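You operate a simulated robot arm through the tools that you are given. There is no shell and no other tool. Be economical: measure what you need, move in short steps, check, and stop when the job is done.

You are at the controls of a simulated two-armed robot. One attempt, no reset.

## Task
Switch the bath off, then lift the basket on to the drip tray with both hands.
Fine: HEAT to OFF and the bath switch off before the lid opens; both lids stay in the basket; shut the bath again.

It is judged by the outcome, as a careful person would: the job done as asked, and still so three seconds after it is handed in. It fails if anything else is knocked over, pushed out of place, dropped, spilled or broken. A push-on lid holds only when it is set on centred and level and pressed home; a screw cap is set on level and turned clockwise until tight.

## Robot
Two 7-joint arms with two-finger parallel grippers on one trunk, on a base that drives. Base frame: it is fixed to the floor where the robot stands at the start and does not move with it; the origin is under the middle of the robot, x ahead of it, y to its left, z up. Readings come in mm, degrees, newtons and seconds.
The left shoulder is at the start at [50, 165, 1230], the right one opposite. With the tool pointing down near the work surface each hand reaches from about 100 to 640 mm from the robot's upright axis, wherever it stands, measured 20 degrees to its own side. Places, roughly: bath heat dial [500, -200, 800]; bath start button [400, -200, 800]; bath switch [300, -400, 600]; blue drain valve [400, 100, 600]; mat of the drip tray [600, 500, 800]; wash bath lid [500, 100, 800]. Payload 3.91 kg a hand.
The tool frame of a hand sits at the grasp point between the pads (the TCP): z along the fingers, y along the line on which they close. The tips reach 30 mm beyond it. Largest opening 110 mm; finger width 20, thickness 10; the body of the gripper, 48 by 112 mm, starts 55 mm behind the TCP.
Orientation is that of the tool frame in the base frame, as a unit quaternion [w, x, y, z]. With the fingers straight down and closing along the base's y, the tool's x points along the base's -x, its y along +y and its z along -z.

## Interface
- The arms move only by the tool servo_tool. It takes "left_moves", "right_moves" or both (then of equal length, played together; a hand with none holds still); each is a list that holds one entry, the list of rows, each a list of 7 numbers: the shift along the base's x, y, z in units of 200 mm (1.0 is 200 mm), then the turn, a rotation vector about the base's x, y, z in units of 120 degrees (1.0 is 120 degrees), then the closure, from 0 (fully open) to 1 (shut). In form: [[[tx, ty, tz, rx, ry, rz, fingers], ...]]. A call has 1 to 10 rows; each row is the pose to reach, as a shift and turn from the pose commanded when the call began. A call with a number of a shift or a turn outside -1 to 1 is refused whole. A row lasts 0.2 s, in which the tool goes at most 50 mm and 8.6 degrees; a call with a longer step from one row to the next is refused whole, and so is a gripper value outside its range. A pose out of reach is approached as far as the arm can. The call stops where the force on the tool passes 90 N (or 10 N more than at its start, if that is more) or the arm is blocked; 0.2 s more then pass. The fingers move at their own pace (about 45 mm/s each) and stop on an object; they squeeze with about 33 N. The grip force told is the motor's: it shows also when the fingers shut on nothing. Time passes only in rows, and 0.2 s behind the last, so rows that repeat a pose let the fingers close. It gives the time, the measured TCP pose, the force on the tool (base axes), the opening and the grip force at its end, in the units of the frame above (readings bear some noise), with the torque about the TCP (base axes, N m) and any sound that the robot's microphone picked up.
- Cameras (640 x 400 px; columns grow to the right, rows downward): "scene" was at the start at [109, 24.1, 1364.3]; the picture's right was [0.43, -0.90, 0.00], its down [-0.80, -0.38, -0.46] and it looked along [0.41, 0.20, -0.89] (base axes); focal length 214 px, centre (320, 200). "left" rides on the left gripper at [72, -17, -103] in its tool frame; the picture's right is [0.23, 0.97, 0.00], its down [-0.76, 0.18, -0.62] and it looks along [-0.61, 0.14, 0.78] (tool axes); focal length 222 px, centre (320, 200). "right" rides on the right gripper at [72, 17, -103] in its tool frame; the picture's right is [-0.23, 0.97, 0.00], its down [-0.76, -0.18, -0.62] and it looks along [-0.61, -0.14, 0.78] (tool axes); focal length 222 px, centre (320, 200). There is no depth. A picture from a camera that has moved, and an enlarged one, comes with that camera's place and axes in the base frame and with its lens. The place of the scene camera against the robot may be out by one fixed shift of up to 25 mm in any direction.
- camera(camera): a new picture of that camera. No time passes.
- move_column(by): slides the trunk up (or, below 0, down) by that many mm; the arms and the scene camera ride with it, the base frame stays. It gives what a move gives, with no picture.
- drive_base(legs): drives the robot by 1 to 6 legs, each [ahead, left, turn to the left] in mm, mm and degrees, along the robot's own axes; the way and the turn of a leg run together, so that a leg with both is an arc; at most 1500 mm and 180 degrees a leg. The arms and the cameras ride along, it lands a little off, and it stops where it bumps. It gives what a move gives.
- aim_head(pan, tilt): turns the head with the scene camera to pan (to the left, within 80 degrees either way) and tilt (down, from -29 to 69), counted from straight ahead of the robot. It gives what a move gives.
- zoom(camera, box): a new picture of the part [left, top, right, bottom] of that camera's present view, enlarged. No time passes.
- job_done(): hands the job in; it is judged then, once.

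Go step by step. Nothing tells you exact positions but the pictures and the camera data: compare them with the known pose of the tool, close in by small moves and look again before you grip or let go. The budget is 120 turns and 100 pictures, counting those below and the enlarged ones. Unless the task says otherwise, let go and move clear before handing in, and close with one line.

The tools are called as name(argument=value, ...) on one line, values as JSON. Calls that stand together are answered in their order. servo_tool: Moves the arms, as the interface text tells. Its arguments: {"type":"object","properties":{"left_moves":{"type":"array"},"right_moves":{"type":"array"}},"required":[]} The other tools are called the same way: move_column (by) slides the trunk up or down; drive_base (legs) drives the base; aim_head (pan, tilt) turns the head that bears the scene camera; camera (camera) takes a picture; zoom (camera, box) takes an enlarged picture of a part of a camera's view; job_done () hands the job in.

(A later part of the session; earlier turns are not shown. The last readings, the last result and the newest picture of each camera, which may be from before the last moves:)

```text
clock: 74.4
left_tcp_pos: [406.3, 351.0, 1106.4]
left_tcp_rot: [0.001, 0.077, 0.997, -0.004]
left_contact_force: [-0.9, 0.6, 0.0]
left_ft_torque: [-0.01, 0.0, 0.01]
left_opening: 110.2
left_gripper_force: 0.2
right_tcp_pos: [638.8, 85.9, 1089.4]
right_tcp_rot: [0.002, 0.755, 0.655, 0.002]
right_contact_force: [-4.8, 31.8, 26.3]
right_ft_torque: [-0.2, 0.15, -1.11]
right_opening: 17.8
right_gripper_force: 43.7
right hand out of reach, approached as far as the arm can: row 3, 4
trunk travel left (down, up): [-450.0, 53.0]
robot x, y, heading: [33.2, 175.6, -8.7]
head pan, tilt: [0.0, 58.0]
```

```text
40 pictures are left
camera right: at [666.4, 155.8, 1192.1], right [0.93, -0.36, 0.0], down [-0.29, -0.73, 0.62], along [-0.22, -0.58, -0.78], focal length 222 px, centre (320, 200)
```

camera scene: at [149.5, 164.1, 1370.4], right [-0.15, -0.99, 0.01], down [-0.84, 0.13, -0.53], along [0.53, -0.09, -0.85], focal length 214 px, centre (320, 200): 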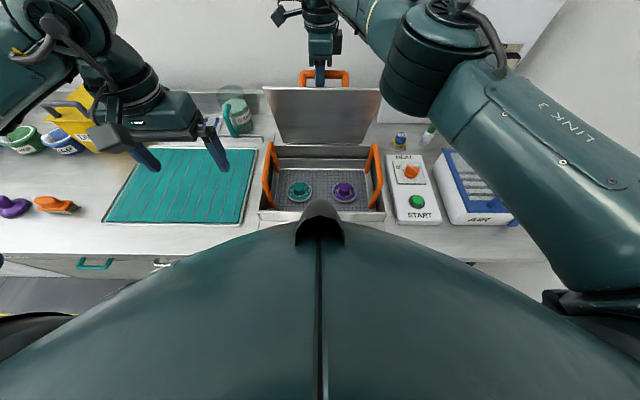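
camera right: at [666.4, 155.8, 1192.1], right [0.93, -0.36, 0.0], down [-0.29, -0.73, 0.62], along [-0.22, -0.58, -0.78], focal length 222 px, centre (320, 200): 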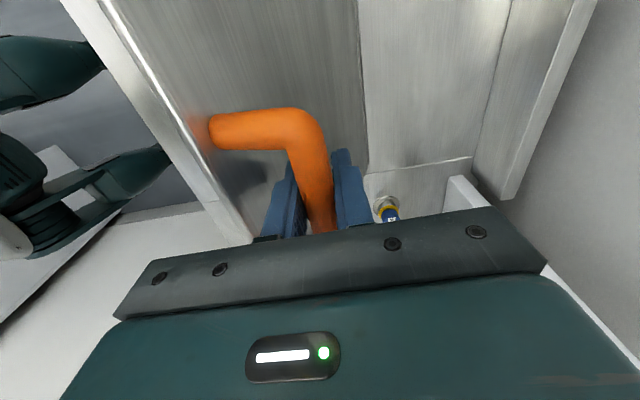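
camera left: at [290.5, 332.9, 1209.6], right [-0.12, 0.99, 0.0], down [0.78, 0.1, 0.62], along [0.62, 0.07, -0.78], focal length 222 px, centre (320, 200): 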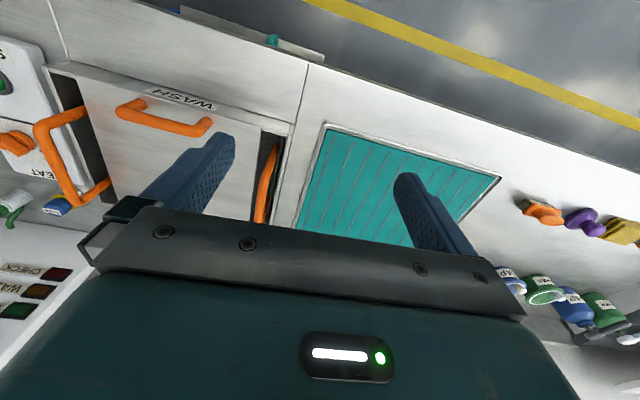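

The lid is about 75–80° open and the arm is at its reach. I drive forward a little, carrying the lid past vertical.

drive_base(legs=[[45, 0, 0]])

camera(camera="right")

```text
clock: 75.2
left_tcp_pos: [412.8, 344.9, 1106.2]
left_tcp_rot: [0.001, 0.076, 0.997, -0.002]
left_contact_force: [0.4, -0.2, -0.4]
left_ft_torque: [-0.01, -0.01, -0.02]
left_opening: 110.1
left_gripper_force: 0.0
right_tcp_pos: [645.0, 82.0, 1087.6]
right_tcp_rot: [-0.005, 0.756, 0.654, 0.004]
right_contact_force: [-3.0, 3.8, 8.5]
right_ft_torque: [-0.68, 0.35, -0.93]
right_opening: 17.9
right_gripper_force: 45.0
trunk travel left (down, up): [-450.0, 53.0]
robot x, y, heading: [37.1, 176.2, -9.0]
head pan, tilt: [0.0, 58.0]
stopped in leg 1: the robot was blocked; the commanded pose is now the measured one
```

```text
39 pictures are left
camera right: at [672.8, 150.1, 1191.3], right [0.93, -0.37, 0.0], down [-0.29, -0.74, 0.61], along [-0.23, -0.57, -0.79], focal length 222 px, centre (320, 200)
```

right: 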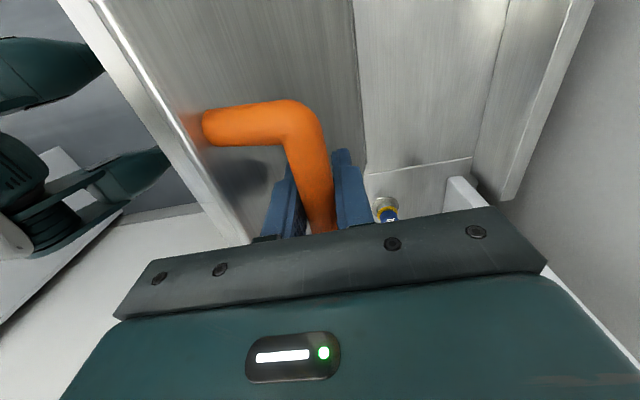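

The base is against the bench. I'll support and push the lid from its underside with the closed left hand, pitched forward; right hand keeps holding meanwhile.

servo_tool(left_moves=[[[0.05, -0.136, -0.02, -0.01, -0.059, 0, 1], [0.12, -0.272, -0.07, -0.019, -0.117, 0, 1], [0.2, -0.41, -0.13, -0.029, -0.176, 0, 1], [0.32, -0.546, -0.19, -0.038, -0.235, 0, 1], [0.45, -0.68, -0.25, -0.048, -0.293, 0, 1], [0.58, -0.82, -0.32, -0.057, -0.352, 0, 1], [0.7, -0.955, -0.385, -0.067, -0.411, 0, 1]]])

camera(camera="scene")

camera(camera="left")

```text
clock: 76.8
left_tcp_pos: [552.3, 152.7, 1032.0]
left_tcp_rot: [0.422, 0.069, 0.903, -0.037]
left_contact_force: [-1.1, 0.8, 0.2]
left_ft_torque: [-0.02, 0.01, 0.0]
left_opening: 0.1
left_gripper_force: 31.8
right_tcp_pos: [643.5, 80.7, 1088.4]
right_tcp_rot: [-0.005, 0.756, 0.655, 0.005]
right_contact_force: [-1.8, 3.4, 14.9]
right_ft_torque: [0.16, -0.05, -0.89]
right_opening: 18.2
right_gripper_force: 44.6
trunk travel left (down, up): [-450.0, 53.0]
robot x, y, heading: [38.9, 176.8, -8.9]
head pan, tilt: [0.0, 58.0]
```

```text
38 pictures are left
camera scene: at [155.7, 157.7, 1370.0], right [-0.16, -0.99, 0.0], down [-0.84, 0.13, -0.53], along [0.53, -0.08, -0.85], focal length 214 px, centre (320, 200)
```

scene: 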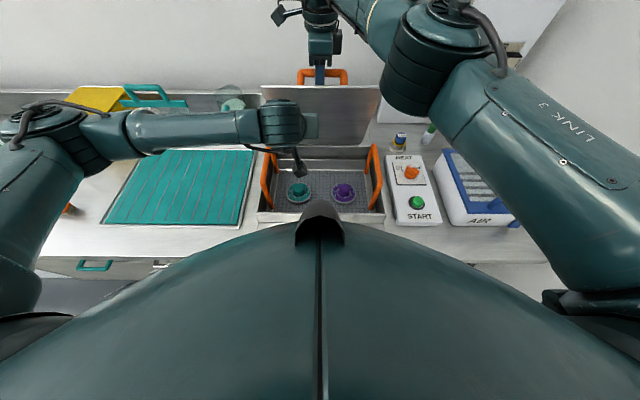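

```text
37 pictures are left
camera left: at [427.0, 157.7, 1041.6], right [0.01, 0.98, -0.18], down [0.04, 0.18, 0.98], along [1.0, -0.02, -0.04], focal length 222 px, centre (320, 200)
```

left: 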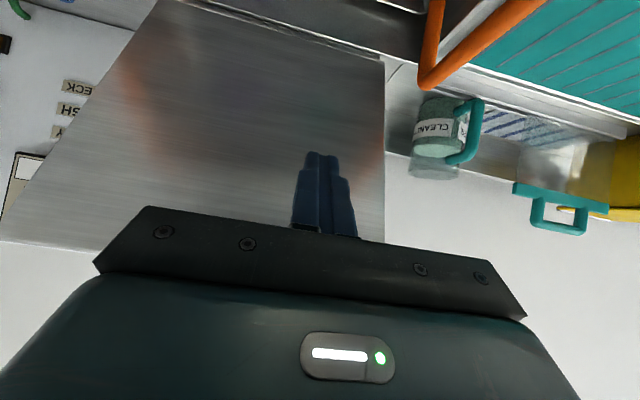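

servo_tool(left_moves=[[[0.15, -0.024, 0, 0, 0, 0, 1], [0.25, -0.04, 0, 0, 0, 0, 1], [0.32, -0.05, 0, 0, 0, 0, 1]]])

```text
clock: 77.5
left_tcp_pos: [606.0, 142.6, 1023.3]
left_tcp_rot: [0.409, 0.078, 0.908, -0.041]
left_contact_force: [-71.2, 17.3, -1.1]
left_ft_torque: [0.63, 0.89, 0.3]
left_opening: 0.0
left_gripper_force: 33.4
right_tcp_pos: [647.6, 80.1, 1088.2]
right_tcp_rot: [0.002, 0.757, 0.653, 0.008]
right_contact_force: [45.0, 3.8, 3.7]
right_ft_torque: [-0.13, 0.76, -0.85]
right_opening: 17.8
right_gripper_force: 44.9
trunk travel left (down, up): [-450.0, 53.0]
robot x, y, heading: [37.0, 175.5, -8.8]
head pan, tilt: [0.0, 58.0]
```

Left hand supports the lid. I open the right slightly, lift it clear upward.

servo_tool(right_moves=[[[0, 0, 0, 0, 0, 0, 0.75], [0, 0, 0, 0, 0, 0, 0.75], [-0.02, 0, 0.15, 0, 0, 0, 0.75], [-0.05, 0, 0.35, 0, 0, 0, 0.75], [-0.1, 0, 0.5, 0, 0, 0, 0.75]]])

camera(camera="scene")

```text
clock: 78.8
left_tcp_pos: [619.9, 144.4, 1031.7]
left_tcp_rot: [0.423, 0.069, 0.903, -0.037]
left_contact_force: [-0.2, 0.7, -0.3]
left_ft_torque: [-0.01, -0.04, 0.03]
left_opening: 0.0
left_gripper_force: 32.7
right_tcp_pos: [622.7, 81.7, 1186.7]
right_tcp_rot: [-0.008, 0.755, 0.656, 0.002]
right_contact_force: [0.1, 0.6, 0.2]
right_ft_torque: [0.01, -0.02, -0.02]
right_opening: 27.4
right_gripper_force: 0.0
trunk travel left (down, up): [-450.0, 53.0]
robot x, y, heading: [38.0, 177.0, -9.1]
head pan, tilt: [0.0, 58.0]
```

```text
36 pictures are left
camera scene: at [158.3, 156.2, 1369.9], right [-0.16, -0.99, 0.0], down [-0.84, 0.13, -0.53], along [0.52, -0.08, -0.85], focal length 214 px, centre (320, 200)
```

scene: 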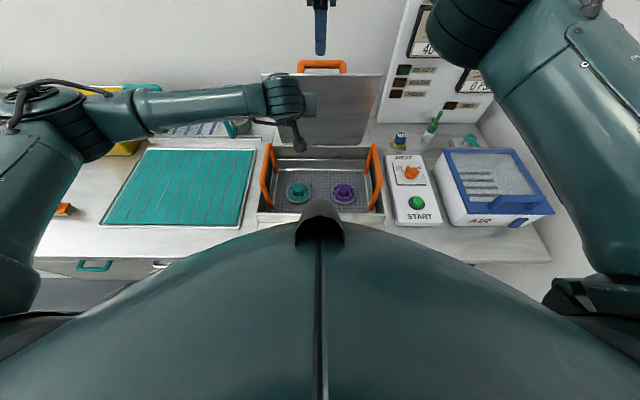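

The lid has gone further and the left hand feels no load. I nudge it on to its stop.

servo_tool(left_moves=[[[0.1, -0.016, 0, 0, 0, 0, 1], [0.18, -0.03, 0, 0, 0, 0, 1], [0.25, -0.04, 0, 0, 0, 0, 1]]])

camera(camera="left")

```text
clock: 79.5
left_tcp_pos: [667.3, 135.3, 1029.6]
left_tcp_rot: [0.422, 0.07, 0.903, -0.036]
left_contact_force: [-4.2, 1.6, 2.7]
left_ft_torque: [-0.01, -0.09, -0.01]
left_opening: 0.2
left_gripper_force: 33.2
right_tcp_pos: [623.7, 80.1, 1186.5]
right_tcp_rot: [-0.006, 0.755, 0.655, 0.004]
right_contact_force: [0.6, 0.4, 0.6]
right_ft_torque: [-0.01, 0.0, 0.01]
right_opening: 27.5
right_gripper_force: 0.2
trunk travel left (down, up): [-450.0, 53.0]
robot x, y, heading: [36.7, 173.8, -8.6]
head pan, tilt: [0.0, 58.0]
```

```text
35 pictures are left
camera left: at [542.0, 139.2, 1040.8], right [0.01, 0.98, -0.18], down [0.04, 0.18, 0.98], along [1.0, -0.02, -0.04], focal length 222 px, centre (320, 200)
```

left: 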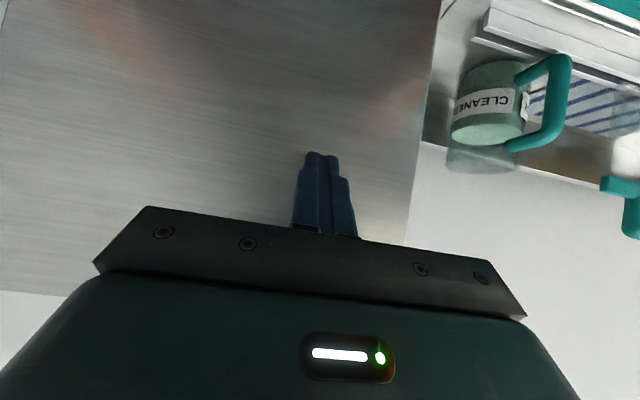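

servo_tool(left_moves=[[[0.08, -0.013, 0, 0, 0, 0, 1], [0.16, -0.026, 0, 0, 0, 0, 1], [0.23, -0.037, 0, 0, 0, 0, 1], [0.3, -0.048, 0, 0, 0, 0, 1]]])

camera(camera="scene")

```text
clock: 80.5
left_tcp_pos: [702.8, 128.9, 1028.5]
left_tcp_rot: [0.412, 0.073, 0.908, -0.037]
left_contact_force: [-47.2, 19.3, 22.6]
left_ft_torque: [0.54, -0.11, 0.27]
left_opening: 0.2
left_gripper_force: 33.2
right_tcp_pos: [614.3, 86.8, 1192.3]
right_tcp_rot: [-0.002, 0.755, 0.656, 0.006]
right_contact_force: [-0.1, 0.4, -0.1]
right_ft_torque: [0.02, -0.01, 0.0]
right_opening: 27.3
right_gripper_force: 0.1
trunk travel left (down, up): [-450.0, 53.0]
robot x, y, heading: [35.4, 176.6, -8.6]
head pan, tilt: [0.0, 58.0]
stopped in row 4 (left hand): the force on the tool passed its limit at 100 N (the readings are from after the stop); the commanded pose is now the measured one
```

```text
34 pictures are left
camera scene: at [146.0, 161.4, 1371.2], right [-0.15, -0.99, 0.0], down [-0.83, 0.13, -0.54], along [0.53, -0.08, -0.84], focal length 214 px, centre (320, 200)
```

scene: 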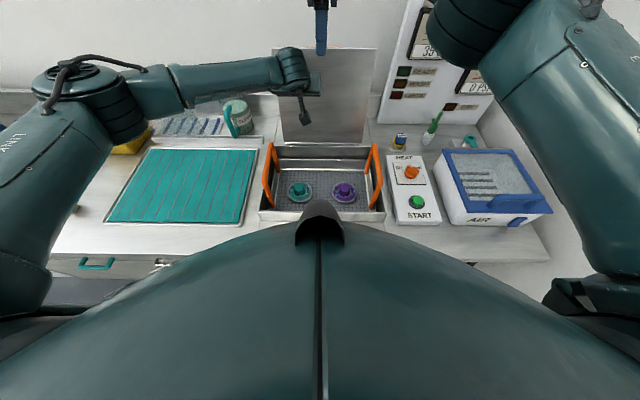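

The lid rests open at its stop. I withdraw both hands and bring them above the basket handles, fingers down and closing across the bars.

servo_tool(left_moves=[[[-0.2, 0.03, 0, 0, 0, 0, 1], [-0.42, 0.07, 0, 0, 0, 0, 1], [-0.64, 0.1, 0, 0, 0, 0, 1], [-0.64, 0.17, 0, 0.009, 0.057, 0, 1], [-0.64, 0.25, 0, 0.018, 0.114, 0, 1], [-0.64, 0.33, 0, 0.028, 0.171, 0, 0.9], [-0.64, 0.4, 0, 0.037, 0.229, 0, 0.8], [-0.64, 0.48, 0, 0.046, 0.286, 0, 0.7], [-0.64, 0.55, 0, 0.055, 0.343, 0, 0.6], [-0.64, 0.605, 0, 0.065, 0.4, 0, 0.5]]], right_moves=[[[-0.1, 0, 0, 0, 0, 0.071, 0.75], [-0.25, 0, 0, 0, 0, 0.142, 0.75], [-0.4, -0.05, 0, 0, 0, 0.213, 0.75], [-0.43, -0.17, -0.05, 0, 0, 0.284, 0.7], [-0.43, -0.29, -0.15, 0, 0, 0.355, 0.6], [-0.43, -0.41, -0.3, 0, 0, 0.426, 0.6], [-0.43, -0.53, -0.45, 0, 0, 0.497, 0.5], [-0.43, -0.65, -0.6, 0, 0, 0.568, 0.5], [-0.43, -0.74, -0.75, 0, 0, 0.639, 0.5], [-0.43, -0.78, -0.92, 0, 0, 0.71, 0.5]]])

camera(camera="scene")

camera(camera="left")

camera(camera="right")

```text
clock: 82.7
left_tcp_pos: [581.8, 247.1, 1018.5]
left_tcp_rot: [-0.003, 0.079, 0.997, -0.003]
left_contact_force: [-0.3, 0.4, -0.1]
left_ft_torque: [-0.01, 0.05, -0.03]
left_opening: 54.9
left_gripper_force: 0.0
right_tcp_pos: [537.6, -70.3, 1004.7]
right_tcp_rot: [-0.006, 0.111, 0.994, -0.002]
right_contact_force: [0.7, 1.0, 0.2]
right_ft_torque: [-0.01, 0.03, 0.0]
right_opening: 54.7
right_gripper_force: 0.1
trunk travel left (down, up): [-450.0, 53.0]
robot x, y, heading: [38.9, 175.7, -8.6]
head pan, tilt: [0.0, 58.0]
```

```text
33 pictures are left
camera scene: at [156.8, 157.3, 1369.7], right [-0.15, -0.99, 0.0], down [-0.84, 0.13, -0.53], along [0.52, -0.08, -0.85], focal length 214 px, centre (320, 200)
```

scene: 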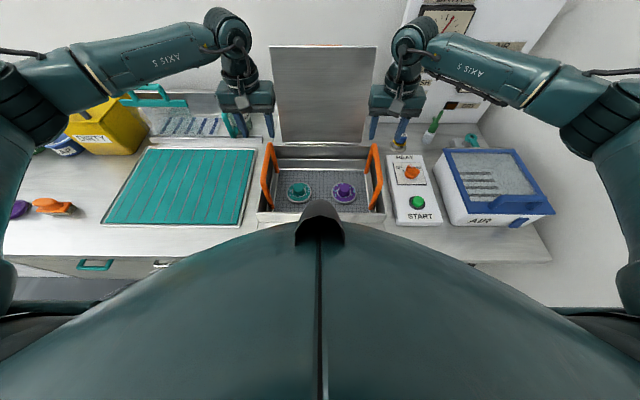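

```text
32 pictures are left
camera left: at [509.8, 243.9, 1122.6], right [-0.07, 1.0, 0.0], down [0.79, 0.06, 0.62], along [0.62, 0.04, -0.79], focal length 222 px, centre (320, 200)
```

left: 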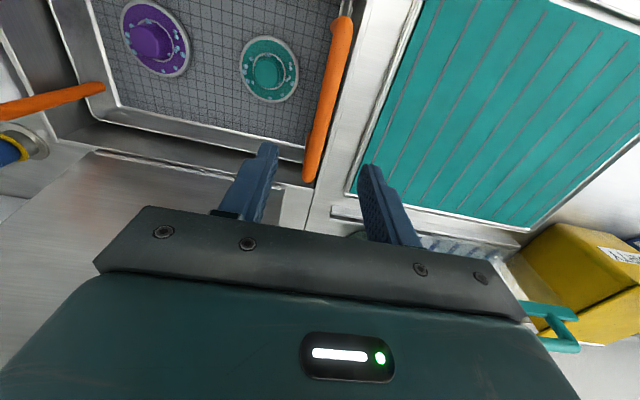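

```text
31 pictures are left
camera right: at [473.0, -37.3, 1108.2], right [0.44, 0.9, -0.01], down [0.71, -0.34, 0.61], along [0.55, -0.27, -0.79], focal length 222 px, centre (320, 200)
```

right: 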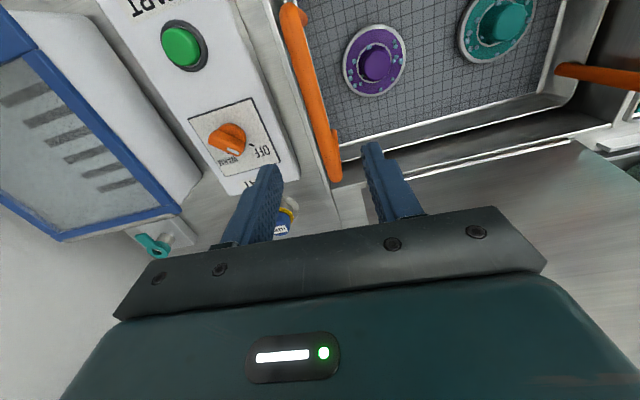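

Both bars are located: left middle (571,251), right middle (524,-67). I go lower over them and check.

servo_tool(left_moves=[[[-0.03, 0.01, -0.15, 0, 0, 0, 0.5], [-0.055, 0.02, -0.3, 0, 0, 0, 0.5], [-0.055, 0.02, -0.44, 0, 0, 0, 0.5]]], right_moves=[[[-0.03, 0.007, -0.13, 0, 0, 0.03, 0.5], [-0.067, 0.015, -0.25, 0, 0, 0.03, 0.5], [-0.067, 0.015, -0.375, 0, 0, 0.03, 0.5]]])

camera(camera="left")

camera(camera="right")

```text
clock: 83.5
left_tcp_pos: [572.0, 251.6, 931.5]
left_tcp_rot: [-0.002, 0.078, 0.997, -0.001]
left_contact_force: [1.1, 0.6, -0.9]
left_ft_torque: [0.01, 0.01, -0.03]
left_opening: 55.1
left_gripper_force: 0.1
right_tcp_pos: [525.1, -69.0, 930.6]
right_tcp_rot: [-0.005, 0.082, 0.997, -0.002]
right_contact_force: [0.2, -0.4, 0.3]
right_ft_torque: [-0.01, 0.06, -0.03]
right_opening: 55.2
right_gripper_force: 0.0
trunk travel left (down, up): [-450.0, 53.0]
robot x, y, heading: [34.9, 173.0, -8.8]
head pan, tilt: [0.0, 58.0]
```

```text
30 pictures are left
camera left: at [499.1, 248.3, 1035.7], right [-0.07, 1.0, 0.0], down [0.78, 0.06, 0.62], along [0.62, 0.04, -0.79], focal length 222 px, centre (320, 200)
```

left: 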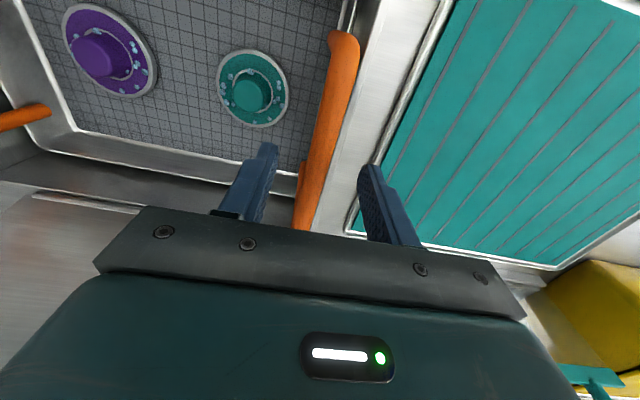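

```text
29 pictures are left
camera right: at [458.9, -40.2, 1034.0], right [0.38, 0.92, -0.01], down [0.73, -0.3, 0.61], along [0.57, -0.24, -0.79], focal length 222 px, centre (320, 200)
```

right: 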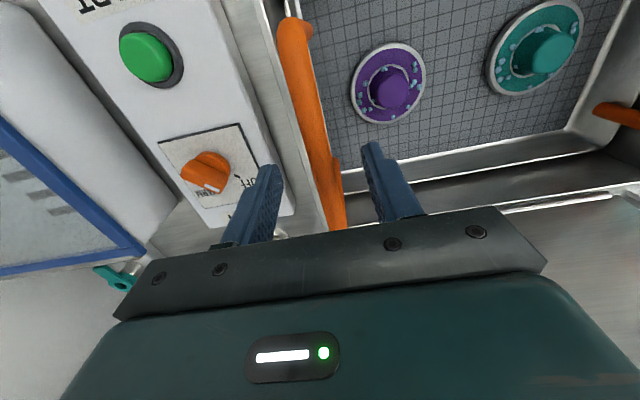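

Both bars sit between the fingers. I lower ~36 mm and close both hands.

servo_tool(left_moves=[[[0, 0, -0.1, 0, 0, 0, 0.5], [0, 0, -0.18, 0, 0, 0, 0.5], [0, 0, -0.18, 0, 0, 0, 1], [0, 0, -0.18, 0, 0, 0, 1], [0, 0, -0.18, 0, 0, 0, 1], [0, 0, -0.18, 0, 0, 0, 1]]], right_moves=[[[0, 0, -0.1, 0, 0, 0, 0.5], [0, 0.01, -0.18, 0, 0, 0, 0.5], [0, 0.01, -0.18, 0, 0, 0, 1], [0, 0.01, -0.18, 0, 0, 0, 1], [0, 0.01, -0.18, 0, 0, 0, 1], [0, 0.01, -0.18, 0, 0, 0, 1]]])

camera(camera="left")

camera(camera="right")

```text
clock: 84.9
left_tcp_pos: [573.3, 252.0, 897.2]
left_tcp_rot: [-0.002, 0.078, 0.997, -0.002]
left_contact_force: [0.0, 3.0, 0.0]
left_ft_torque: [-0.04, -0.27, -0.28]
left_opening: 15.7
left_gripper_force: 32.6
right_tcp_pos: [525.3, -68.6, 893.6]
right_tcp_rot: [-0.007, 0.082, 0.997, -0.003]
right_contact_force: [-1.6, -5.1, -0.9]
right_ft_torque: [-0.03, 0.02, -0.11]
right_opening: 15.6
right_gripper_force: 32.8
trunk travel left (down, up): [-450.0, 53.0]
robot x, y, heading: [35.7, 173.6, -8.9]
head pan, tilt: [0.0, 58.0]
```

```text
28 pictures are left
camera left: at [500.0, 247.4, 1001.0], right [-0.07, 1.0, 0.0], down [0.78, 0.06, 0.62], along [0.62, 0.04, -0.79], focal length 222 px, centre (320, 200)
```

left: 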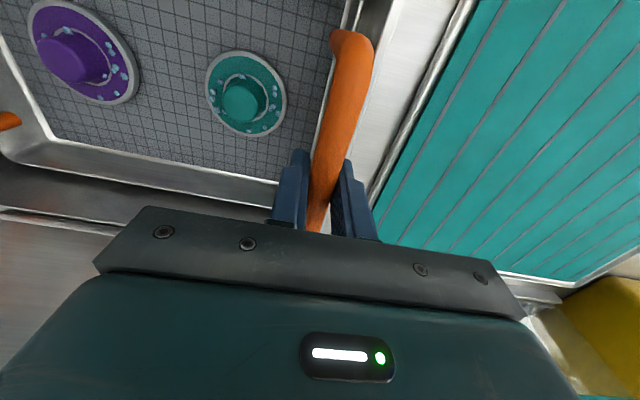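

```text
27 pictures are left
camera right: at [458.4, -39.5, 996.7], right [0.38, 0.92, -0.01], down [0.73, -0.3, 0.61], along [0.57, -0.24, -0.79], focal length 222 px, centre (320, 200)
```

right: 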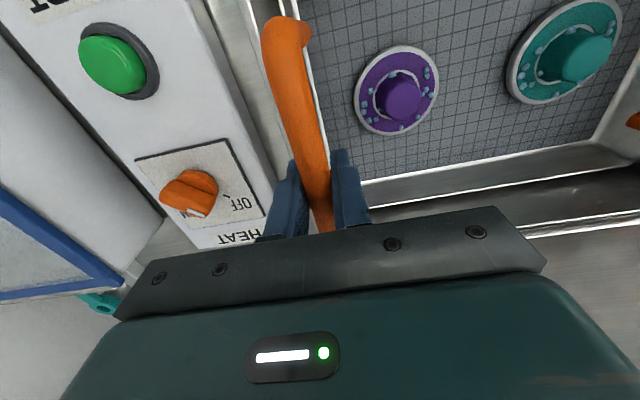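

Both are gripped. Before lifting I zoom in on the dial once more, to be sure it is at OFF.

zoom(camera="right", box=[120, 130, 280, 250])

zoom(camera="scene", box=[380, 145, 440, 195])

```text
3.33 times, centred on (200, 190) of right
camera zoom: at [458.4, -39.5, 996.7], right [0.38, 0.92, -0.01], down [0.73, -0.3, 0.61], along [0.57, -0.24, -0.79], focal length 740 px, centre (720, 233)
```

zoom: 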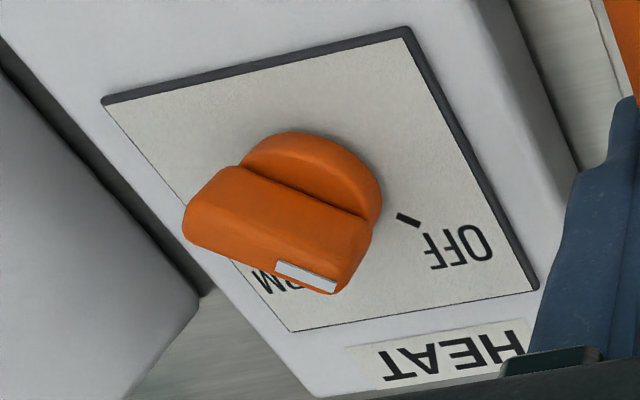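

```text
8.00 times, centred on (410, 170) of scene
camera zoom: at [156.3, 157.3, 1369.7], right [-0.15, -0.99, 0.0], down [-0.84, 0.13, -0.53], along [0.52, -0.08, -0.85], focal length 1716 px, centre (-400, 440)
```

zoom: 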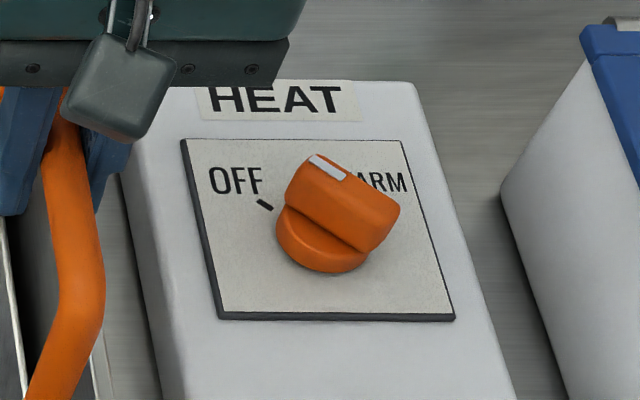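

The dial bar is parallel to the OFF tick, good. Now I lift both hands together, slowly and level.

servo_tool(left_moves=[[[0, 0, 0.05, 0, 0, 0, 1], [0, 0, 0.12, 0, 0, 0, 1], [0, 0, 0.2, 0, 0, 0, 1], [0, 0, 0.28, 0, 0, 0, 1], [0, 0, 0.36, 0, 0, 0, 1]]], right_moves=[[[0, 0, 0.05, 0, 0, 0, 1], [0, 0, 0.12, 0, 0, 0, 1], [0, 0, 0.2, 0, 0, 0, 1], [0, 0, 0.28, 0, 0, 0, 1], [0, 0, 0.36, 0, 0, 0, 1]]])

camera(camera="scene")

```text
clock: 86.1
left_tcp_pos: [574.0, 251.9, 969.0]
left_tcp_rot: [-0.004, 0.077, 0.997, -0.001]
left_contact_force: [1.6, 20.5, -5.7]
left_ft_torque: [0.06, -0.04, -0.52]
left_opening: 15.5
left_gripper_force: 33.3
right_tcp_pos: [524.5, -68.6, 962.8]
right_tcp_rot: [-0.007, 0.083, 0.996, -0.003]
right_contact_force: [-1.7, -19.7, -5.1]
right_ft_torque: [0.13, 0.03, -0.14]
right_opening: 15.5
right_gripper_force: 33.1
trunk travel left (down, up): [-450.0, 53.0]
robot x, y, heading: [37.7, 173.4, -8.6]
head pan, tilt: [0.0, 58.0]
```

```text
24 pictures are left
camera scene: at [157.1, 157.5, 1369.6], right [-0.15, -0.99, 0.0], down [-0.84, 0.13, -0.53], along [0.52, -0.08, -0.85], focal length 214 px, centre (320, 200)
```

scene: 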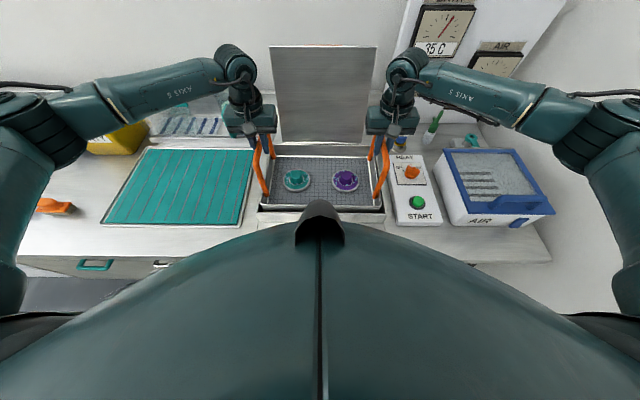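

Light and level. I lift further.

servo_tool(left_moves=[[[0, 0, 0.08, 0, 0, 0, 1], [0, 0, 0.16, 0, 0, 0, 1], [0, 0, 0.24, 0, 0, 0, 1], [0, 0, 0.32, 0, 0, 0, 1], [0, 0, 0.4, 0, 0, 0, 1], [0, 0, 0.48, 0, 0, 0, 1], [0, 0, 0.54, 0, 0, 0, 1]]], right_moves=[[[0, 0, 0.08, 0, 0, 0, 1], [0, 0, 0.16, 0, 0, 0, 1], [0, 0, 0.24, 0, 0, 0, 1], [0, 0, 0.32, 0, 0, 0, 1], [0, 0, 0.4, 0, 0, 0, 1], [0, 0, 0.48, 0, 0, 0, 1], [0, 0, 0.54, 0, 0, 0, 1]]])

camera(camera="scene")

zoom(camera="scene", box=[220, 110, 420, 230])

```text
clock: 87.7
left_tcp_pos: [573.8, 253.7, 1075.5]
left_tcp_rot: [-0.002, 0.079, 0.997, -0.002]
left_contact_force: [1.0, 19.5, -4.5]
left_ft_torque: [0.07, 0.4, -0.33]
left_opening: 15.6
left_gripper_force: 32.7
right_tcp_pos: [523.7, -67.3, 1069.7]
right_tcp_rot: [-0.006, 0.081, 0.997, -0.001]
right_contact_force: [-1.3, -18.9, -5.9]
right_ft_torque: [0.02, -0.34, -0.04]
right_opening: 15.6
right_gripper_force: 33.1
trunk travel left (down, up): [-450.0, 53.0]
robot x, y, heading: [36.3, 176.6, -8.7]
head pan, tilt: [0.0, 58.0]
```

```text
23 pictures are left
camera scene: at [157.1, 157.4, 1369.6], right [-0.15, -0.99, 0.0], down [-0.84, 0.13, -0.53], along [0.52, -0.08, -0.85], focal length 214 px, centre (320, 200)
```

scene: 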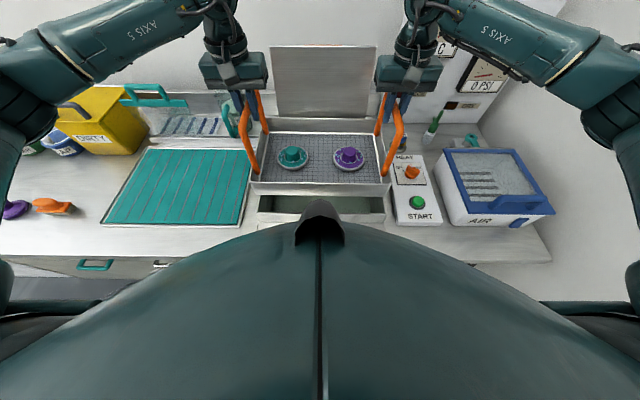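

```text
3.20 times, centred on (320, 170) of scene
camera zoom: at [157.1, 157.4, 1369.6], right [-0.15, -0.99, 0.0], down [-0.84, 0.13, -0.53], along [0.52, -0.08, -0.85], focal length 686 px, centre (320, 296)
```

zoom: 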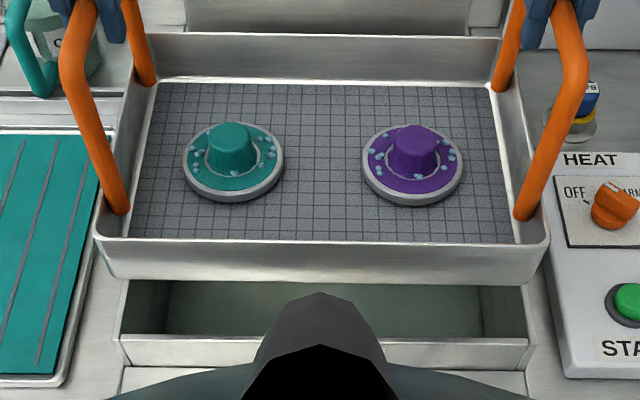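

The basket is out with both lids in it. I back off 50 mm, slide left 441 mm along the bench and check over the drip tray.

drive_base(legs=[[-50, 0, 0], [0, 440, 0]])

camera(camera="scene")

```text
clock: 92.6
left_tcp_pos: [588.7, 697.0, 1075.2]
left_tcp_rot: [-0.003, 0.072, 0.997, -0.002]
left_contact_force: [-0.2, 16.8, -5.0]
left_ft_torque: [0.05, 0.05, -0.36]
left_opening: 15.7
left_gripper_force: 33.0
right_tcp_pos: [544.4, 374.7, 1068.7]
right_tcp_rot: [-0.007, 0.075, 0.997, -0.002]
right_contact_force: [0.0, -17.3, -5.2]
right_ft_torque: [0.02, -0.01, -0.16]
right_opening: 15.2
right_gripper_force: 33.5
trunk travel left (down, up): [-450.0, 53.0]
robot x, y, heading: [49.5, 611.5, -8.3]
head pan, tilt: [0.0, 58.0]
```

```text
21 pictures are left
camera scene: at [173.1, 595.7, 1369.6], right [-0.14, -0.99, 0.0], down [-0.84, 0.12, -0.53], along [0.52, -0.07, -0.85], focal length 214 px, centre (320, 200)
```

scene: 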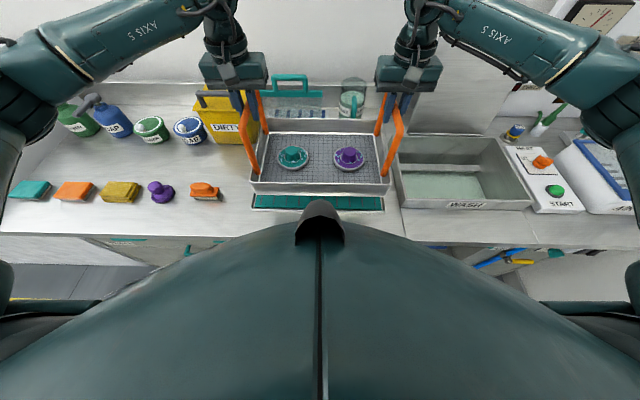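

Laterally centred over the mat. I reach 45 mm forward and lower, together.

servo_tool(left_moves=[[[0.07, -0.011, 0, 0, 0, 0, 1], [0.15, -0.024, 0, 0, 0, 0, 1], [0.222, -0.036, 0, 0, 0, 0, 1], [0.222, -0.036, -0.08, 0, 0, 0, 1], [0.222, -0.036, -0.16, 0, 0, 0, 1], [0.222, -0.036, -0.24, 0, 0, 0, 1], [0.222, -0.036, -0.32, 0, 0, 0, 1]]], right_moves=[[[0.07, -0.011, 0, 0, 0, 0, 1], [0.15, -0.024, 0, 0, 0, 0, 1], [0.222, -0.036, 0, 0, 0, 0, 1], [0.222, -0.036, -0.08, 0, 0, 0, 1], [0.222, -0.036, -0.16, 0, 0, 0, 1], [0.222, -0.036, -0.24, 0, 0, 0, 1], [0.222, -0.036, -0.32, 0, 0, 0, 1]]])

camera(camera="scene")

```text
clock: 94.2
left_tcp_pos: [633.8, 690.5, 1010.3]
left_tcp_rot: [-0.004, 0.073, 0.997, -0.001]
left_contact_force: [-3.5, -4.1, -5.5]
left_ft_torque: [0.02, -0.07, -0.53]
left_opening: 15.5
left_gripper_force: 33.1
right_tcp_pos: [586.6, 368.3, 1003.7]
right_tcp_rot: [-0.007, 0.075, 0.997, -0.001]
right_contact_force: [3.5, 3.5, -4.6]
right_ft_torque: [0.03, 0.15, -0.44]
right_opening: 15.7
right_gripper_force: 32.9
trunk travel left (down, up): [-450.0, 53.0]
robot x, y, heading: [49.4, 612.6, -8.1]
head pan, tilt: [0.0, 58.0]
```

```text
20 pictures are left
camera scene: at [173.5, 595.5, 1369.6], right [-0.14, -0.99, 0.0], down [-0.84, 0.12, -0.53], along [0.52, -0.07, -0.85], focal length 214 px, centre (320, 200)
```

scene: 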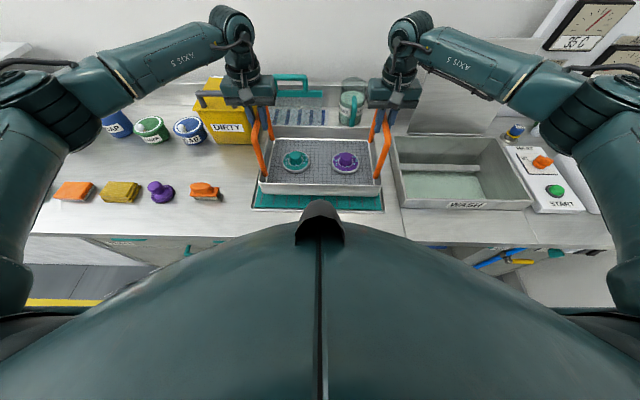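

servo_tool(left_moves=[[[0, 0, -0.06, 0, 0, 0, 1], [0, 0, -0.12, 0, 0, 0, 1], [0, 0, -0.18, 0, 0, 0, 1]]], right_moves=[[[0, 0, -0.06, 0, 0, 0, 1], [0, 0, -0.12, 0, 0, 0, 1], [0, 0, -0.18, 0, 0, 0, 1]]])

zoom(camera="scene", box=[230, 110, 410, 220])

```text
clock: 95.0
left_tcp_pos: [633.7, 689.2, 973.0]
left_tcp_rot: [-0.004, 0.072, 0.997, -0.002]
left_contact_force: [-2.9, -3.2, -5.3]
left_ft_torque: [-0.03, 0.39, -0.47]
left_opening: 15.7
left_gripper_force: 32.8
right_tcp_pos: [586.9, 368.1, 967.3]
right_tcp_rot: [-0.008, 0.074, 0.997, -0.002]
right_contact_force: [3.5, 3.6, -7.0]
right_ft_torque: [-0.15, -0.27, -0.29]
right_opening: 15.4
right_gripper_force: 33.0
trunk travel left (down, up): [-450.0, 53.0]
robot x, y, heading: [50.6, 614.5, -8.1]
head pan, tilt: [0.0, 58.0]
```

```text
3.56 times, centred on (320, 165) of scene
camera zoom: at [173.5, 595.4, 1369.6], right [-0.14, -0.99, 0.0], down [-0.84, 0.12, -0.53], along [0.52, -0.07, -0.85], focal length 763 px, centre (320, 324)
```

zoom: 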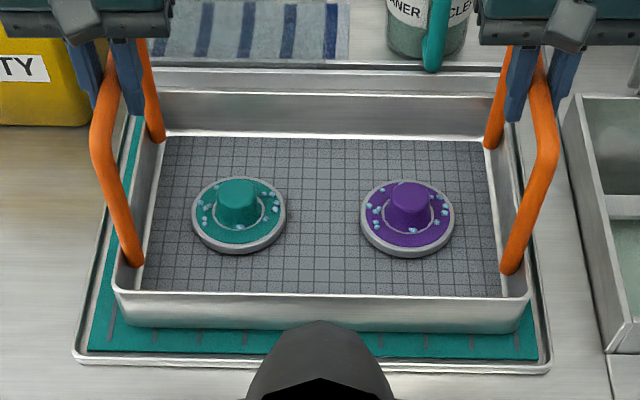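

servo_tool(left_moves=[[[0, 0, -0.04, 0, 0, 0, 1], [0, 0, -0.08, 0, 0, 0, 1]]], right_moves=[[[0, 0, -0.04, 0, 0, 0, 1], [0, 0, -0.08, 0, 0, 0, 1]]])

servo_tool(left_moves=[[[0, 0, -0.03, 0, 0, 0, 1], [0, 0, -0.05, 0, 0, 0, 1]]], right_moves=[[[0, 0, -0.03, 0, 0, 0, 1], [0, 0, -0.05, 0, 0, 0, 1]]])

```text
clock: 95.6
left_tcp_pos: [631.8, 692.0, 968.0]
left_tcp_rot: [0.003, 0.071, 0.997, -0.004]
left_contact_force: [-1.3, 6.0, 26.6]
left_ft_torque: [0.05, 0.09, -0.49]
left_opening: 15.4
left_gripper_force: 33.1
right_tcp_pos: [585.4, 369.5, 958.6]
right_tcp_rot: [0.001, 0.075, 0.997, 0.0]
right_contact_force: [7.4, 6.9, 25.9]
right_ft_torque: [-0.04, 0.07, -0.66]
right_opening: 16.2
right_gripper_force: 33.1
trunk travel left (down, up): [-450.0, 53.0]
robot x, y, heading: [53.4, 615.8, -7.9]
head pan, tilt: [0.0, 58.0]
```

```text
clock: 96.2
left_tcp_pos: [629.7, 691.0, 955.5]
left_tcp_rot: [0.001, 0.072, 0.997, -0.003]
left_contact_force: [2.0, 7.4, 25.8]
left_ft_torque: [-0.05, 0.06, -0.34]
left_opening: 15.8
left_gripper_force: 33.0
right_tcp_pos: [584.1, 369.1, 949.1]
right_tcp_rot: [-0.001, 0.075, 0.997, -0.002]
right_contact_force: [2.2, 6.0, 29.3]
right_ft_torque: [-0.07, 0.25, -0.25]
right_opening: 15.7
right_gripper_force: 32.9
trunk travel left (down, up): [-450.0, 53.0]
robot x, y, heading: [51.5, 610.3, -8.1]
head pan, tilt: [0.0, 58.0]
```

The basket is seated (upward reaction on both hands). I check before letting go.

zoom(camera="scene", box=[230, 110, 410, 220])

```text
3.56 times, centred on (320, 165) of scene
camera zoom: at [167.2, 598.1, 1370.4], right [-0.14, -0.99, 0.0], down [-0.84, 0.12, -0.53], along [0.53, -0.08, -0.85], focal length 763 px, centre (320, 324)
```

zoom: 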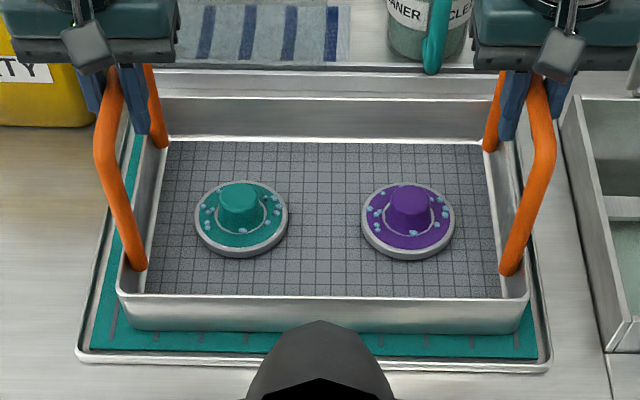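

servo_tool(left_moves=[[[0, 0, 0, 0, 0, 0, 0.6], [0, 0, 0, 0, 0, 0, 0.6], [0, 0, 0, 0, 0, 0, 0.55], [0, 0, 0.1, 0, 0, 0, 0.55], [0, 0, 0.25, 0, 0, 0, 0.55], [0, 0, 0.45, 0, 0, 0, 0.55], [0, 0, 0.65, 0, 0, 0, 0.55], [0, 0, 0.8, 0, 0, 0, 0.55]]], right_moves=[[[0, 0, 0, 0, 0, 0, 0.6], [0, 0, 0, 0, 0, 0, 0.6], [0, 0, 0, 0, 0, 0, 0.55], [0, 0, 0.1, 0, 0, 0, 0.55], [0, 0, 0.25, 0, 0, 0, 0.55], [0, 0, 0.45, 0, 0, 0, 0.55], [0, 0, 0.65, 0, 0, 0, 0.55], [0, 0, 0.8, 0, 0, 0, 0.55]]])

camera(camera="scene")

camera(camera="left")

```text
clock: 98.0
left_tcp_pos: [630.9, 692.1, 1110.7]
left_tcp_rot: [-0.002, 0.073, 0.997, -0.001]
left_contact_force: [-0.4, 0.3, 0.8]
left_ft_torque: [-0.03, 0.01, -0.03]
left_opening: 49.3
left_gripper_force: 0.1
right_tcp_pos: [587.5, 367.8, 1105.6]
right_tcp_rot: [-0.006, 0.075, 0.997, -0.002]
right_contact_force: [-0.3, 0.0, 0.4]
right_ft_torque: [0.02, 0.02, -0.04]
right_opening: 49.4
right_gripper_force: 0.1
trunk travel left (down, up): [-450.0, 53.0]
robot x, y, heading: [55.9, 612.9, -8.0]
head pan, tilt: [0.0, 58.0]
```

```text
17 pictures are left
camera scene: at [171.8, 595.9, 1369.7], right [-0.14, -0.99, 0.0], down [-0.84, 0.12, -0.53], along [0.53, -0.07, -0.85], focal length 214 px, centre (320, 200)
```

scene: 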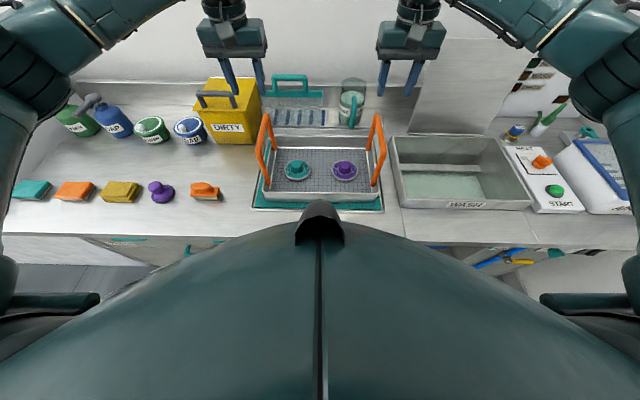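

```text
16 pictures are left
camera left: at [559.2, 686.3, 1215.3], right [-0.08, 1.0, 0.0], down [0.78, 0.07, 0.62], along [0.62, 0.05, -0.79], focal length 222 px, centre (320, 200)
```

left: 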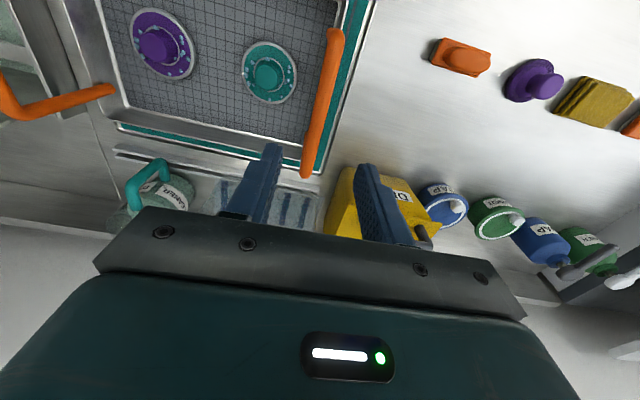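

Basket with both lids stands on the mat, hands are clear. Now I drive back to the bath to shut its lid.

drive_base(legs=[[0, -435, 0], [0, 0, -1], [42, 0, 0]])

camera(camera="scene")

```text
clock: 103.1
left_tcp_pos: [613.3, 242.5, 1109.9]
left_tcp_rot: [-0.002, 0.086, 0.996, -0.001]
left_contact_force: [0.3, 0.4, -0.1]
left_ft_torque: [-0.02, 0.03, -0.01]
left_opening: 49.6
left_gripper_force: 0.1
right_tcp_pos: [562.5, -79.9, 1104.8]
right_tcp_rot: [-0.007, 0.089, 0.996, -0.001]
right_contact_force: [1.0, -0.2, 0.9]
right_ft_torque: [0.03, 0.02, -0.01]
right_opening: 49.6
right_gripper_force: 0.1
trunk travel left (down, up): [-450.0, 53.0]
robot x, y, heading: [29.8, 178.3, -9.7]
head pan, tilt: [0.0, 58.0]
```

```text
15 pictures are left
camera scene: at [151.7, 159.8, 1369.6], right [-0.17, -0.99, 0.0], down [-0.84, 0.14, -0.53], along [0.52, -0.09, -0.85], focal length 214 px, centre (320, 200)
```

scene: 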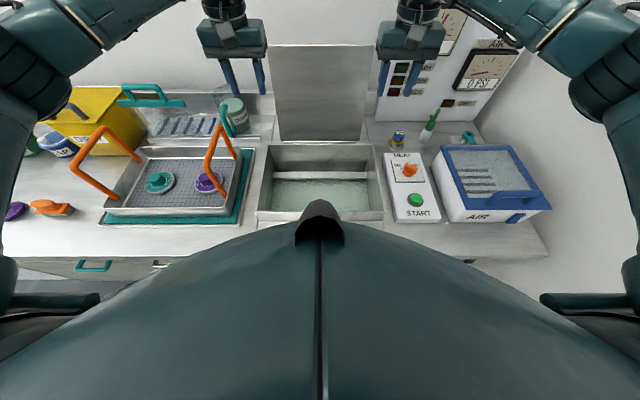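

I place the right hand (pitched, closed) in front of the lid's underside as a catcher and raise the left hand, pitched, to hook over the lid's top edge outside its handle.

servo_tool(left_moves=[[[0.0, 0, 0.1, -0.011, -0.068, 0, 1], [0.0, 0, 0.25, -0.022, -0.136, 0, 1], [0.05, -0.06, 0.4, -0.033, -0.204, 0, 1], [0.1, -0.15, 0.42, -0.044, -0.272, 0, 1], [0.15, -0.25, 0.42, -0.055, -0.34, 0, 1], [0.2, -0.32, 0.42, -0.066, -0.408, 0, 1], [0.25, -0.385, 0.42, -0.077, -0.475, 0, 1]]], right_moves=[[[0.02, 0.1, -0.05, -0.01, -0.059, 0, 1], [0.05, 0.2, -0.1, -0.019, -0.117, 0, 1], [0.08, 0.3, -0.17, -0.029, -0.176, 0, 1], [0.11, 0.4, -0.24, -0.038, -0.235, 0, 1], [0.14, 0.5, -0.31, -0.048, -0.293, 0, 1], [0.18, 0.58, -0.37, -0.057, -0.352, 0, 1], [0.225, 0.625, -0.405, -0.067, -0.411, 0, 1]]])

camera(camera="left")

```text
clock: 104.7
left_tcp_pos: [662.6, 163.6, 1193.4]
left_tcp_rot: [0.48, 0.076, 0.873, -0.038]
left_contact_force: [0.1, -0.4, 0.5]
left_ft_torque: [-0.01, -0.01, 0.0]
left_opening: 0.1
left_gripper_force: 33.2
right_tcp_pos: [604.7, 45.4, 1024.7]
right_tcp_rot: [0.416, 0.08, 0.905, -0.031]
right_contact_force: [0.0, 0.2, 0.2]
right_ft_torque: [0.0, 0.01, 0.0]
right_opening: 0.1
right_gripper_force: 33.2
trunk travel left (down, up): [-450.0, 53.0]
robot x, y, heading: [28.4, 177.7, -9.7]
head pan, tilt: [0.0, 58.0]
```

```text
14 pictures are left
camera left: at [535.2, 170.2, 1188.6], right [0.04, 0.98, -0.19], down [-0.09, 0.19, 0.98], along [1.0, -0.03, 0.09], focal length 222 px, centre (320, 200)
```

left: 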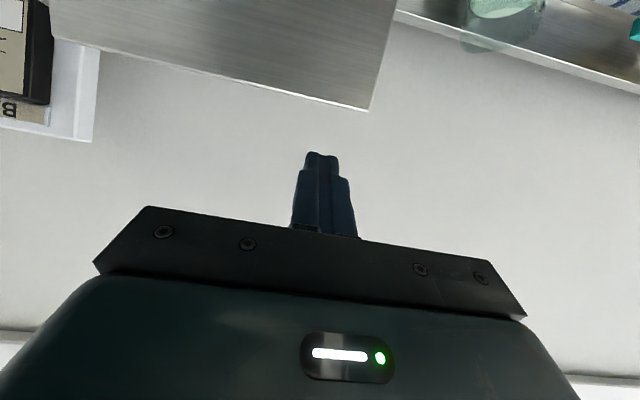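

servo_tool(left_moves=[[[0.18, -0.01, 0, 0, 0, 0, 1], [0.36, -0.02, 0, 0, 0, 0, 1], [0.54, -0.03, 0, 0, 0, 0, 1]]])

camera(camera="left")

```text
clock: 105.5
left_tcp_pos: [769.4, 160.1, 1196.8]
left_tcp_rot: [0.478, 0.076, 0.874, -0.037]
left_contact_force: [0.0, -0.2, 0.0]
left_ft_torque: [0.01, -0.01, 0.0]
left_opening: 0.2
left_gripper_force: 33.4
right_tcp_pos: [605.2, 46.4, 1027.1]
right_tcp_rot: [0.415, 0.081, 0.906, -0.032]
right_contact_force: [0.7, 0.0, 0.3]
right_ft_torque: [0.01, -0.01, -0.01]
right_opening: 0.0
right_gripper_force: 32.9
trunk travel left (down, up): [-450.0, 53.0]
robot x, y, heading: [31.0, 179.4, -9.3]
head pan, tilt: [0.0, 58.0]
```

```text
13 pictures are left
camera left: at [643.4, 165.9, 1190.7], right [0.04, 0.98, -0.18], down [-0.09, 0.19, 0.98], along [1.0, -0.03, 0.09], focal length 222 px, centre (320, 200)
```

left: 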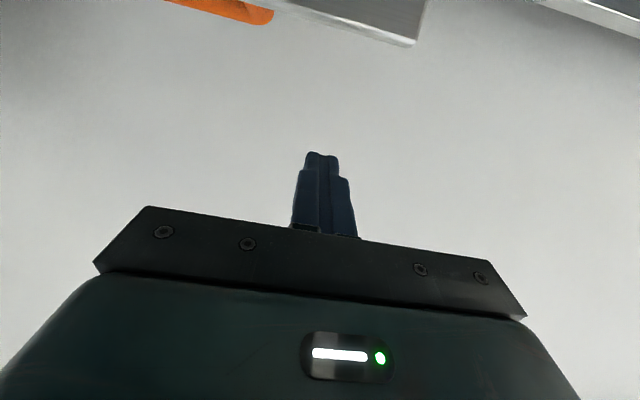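

The lid's top edge is at about (771,160,1108). I lower the left finger behind it and pull gently toward the robot.

servo_tool(left_moves=[[[0.1, 0, -0.1, 0, 0, 0, 1], [0.1, 0, -0.25, 0, 0, 0, 1], [0.1, 0, -0.39, 0, 0, 0, 1]]])

servo_tool(left_moves=[[[-0.08, 0.013, 0, 0, 0, 0, 1], [-0.16, 0.026, 0, 0, 0, 0, 1], [-0.24, 0.039, 0.0, 0, 0, 0, 1], [-0.32, 0.051, 0.0, 0, 0, 0, 1]]])

camera(camera="left")

camera(camera="scene")

```text
clock: 106.3
left_tcp_pos: [790.0, 160.8, 1115.4]
left_tcp_rot: [0.479, 0.076, 0.874, -0.038]
left_contact_force: [-1.2, 1.1, -0.2]
left_ft_torque: [0.01, -0.01, 0.01]
left_opening: 0.0
left_gripper_force: 33.2
right_tcp_pos: [603.9, 44.3, 1025.6]
right_tcp_rot: [0.416, 0.082, 0.905, -0.033]
right_contact_force: [-0.2, -0.1, -0.3]
right_ft_torque: [0.03, -0.01, -0.01]
right_opening: 0.0
right_gripper_force: 33.1
trunk travel left (down, up): [-450.0, 53.0]
robot x, y, heading: [30.6, 180.5, -9.4]
head pan, tilt: [0.0, 58.0]
```

```text
clock: 107.3
left_tcp_pos: [724.1, 170.6, 1120.2]
left_tcp_rot: [0.481, 0.074, 0.873, -0.038]
left_contact_force: [3.3, 4.6, 18.9]
left_ft_torque: [-0.07, 0.41, -0.1]
left_opening: 0.0
left_gripper_force: 32.5
right_tcp_pos: [602.7, 46.5, 1027.6]
right_tcp_rot: [0.417, 0.081, 0.905, -0.033]
right_contact_force: [0.2, 0.4, -1.2]
right_ft_torque: [0.01, 0.01, 0.0]
right_opening: 0.2
right_gripper_force: 33.4
trunk travel left (down, up): [-450.0, 53.0]
robot x, y, heading: [28.3, 176.8, -9.5]
head pan, tilt: [0.0, 58.0]
```

```text
12 pictures are left
camera left: at [598.3, 175.7, 1114.2], right [0.04, 0.98, -0.19], down [-0.09, 0.19, 0.98], along [0.99, -0.02, 0.1], focal length 222 px, centre (320, 200)
```

left: 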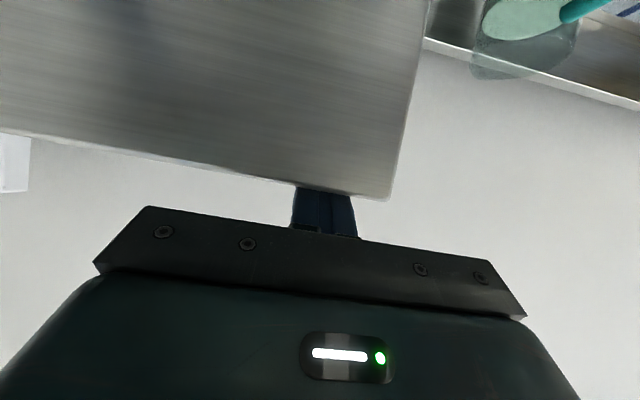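

```text
11 pictures are left
camera scene: at [148.3, 161.0, 1370.2], right [-0.17, -0.99, 0.0], down [-0.84, 0.14, -0.53], along [0.52, -0.09, -0.85], focal length 214 px, centre (320, 200)
```

scene: 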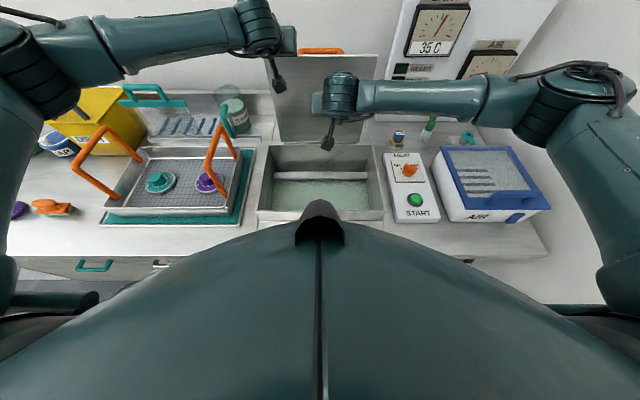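

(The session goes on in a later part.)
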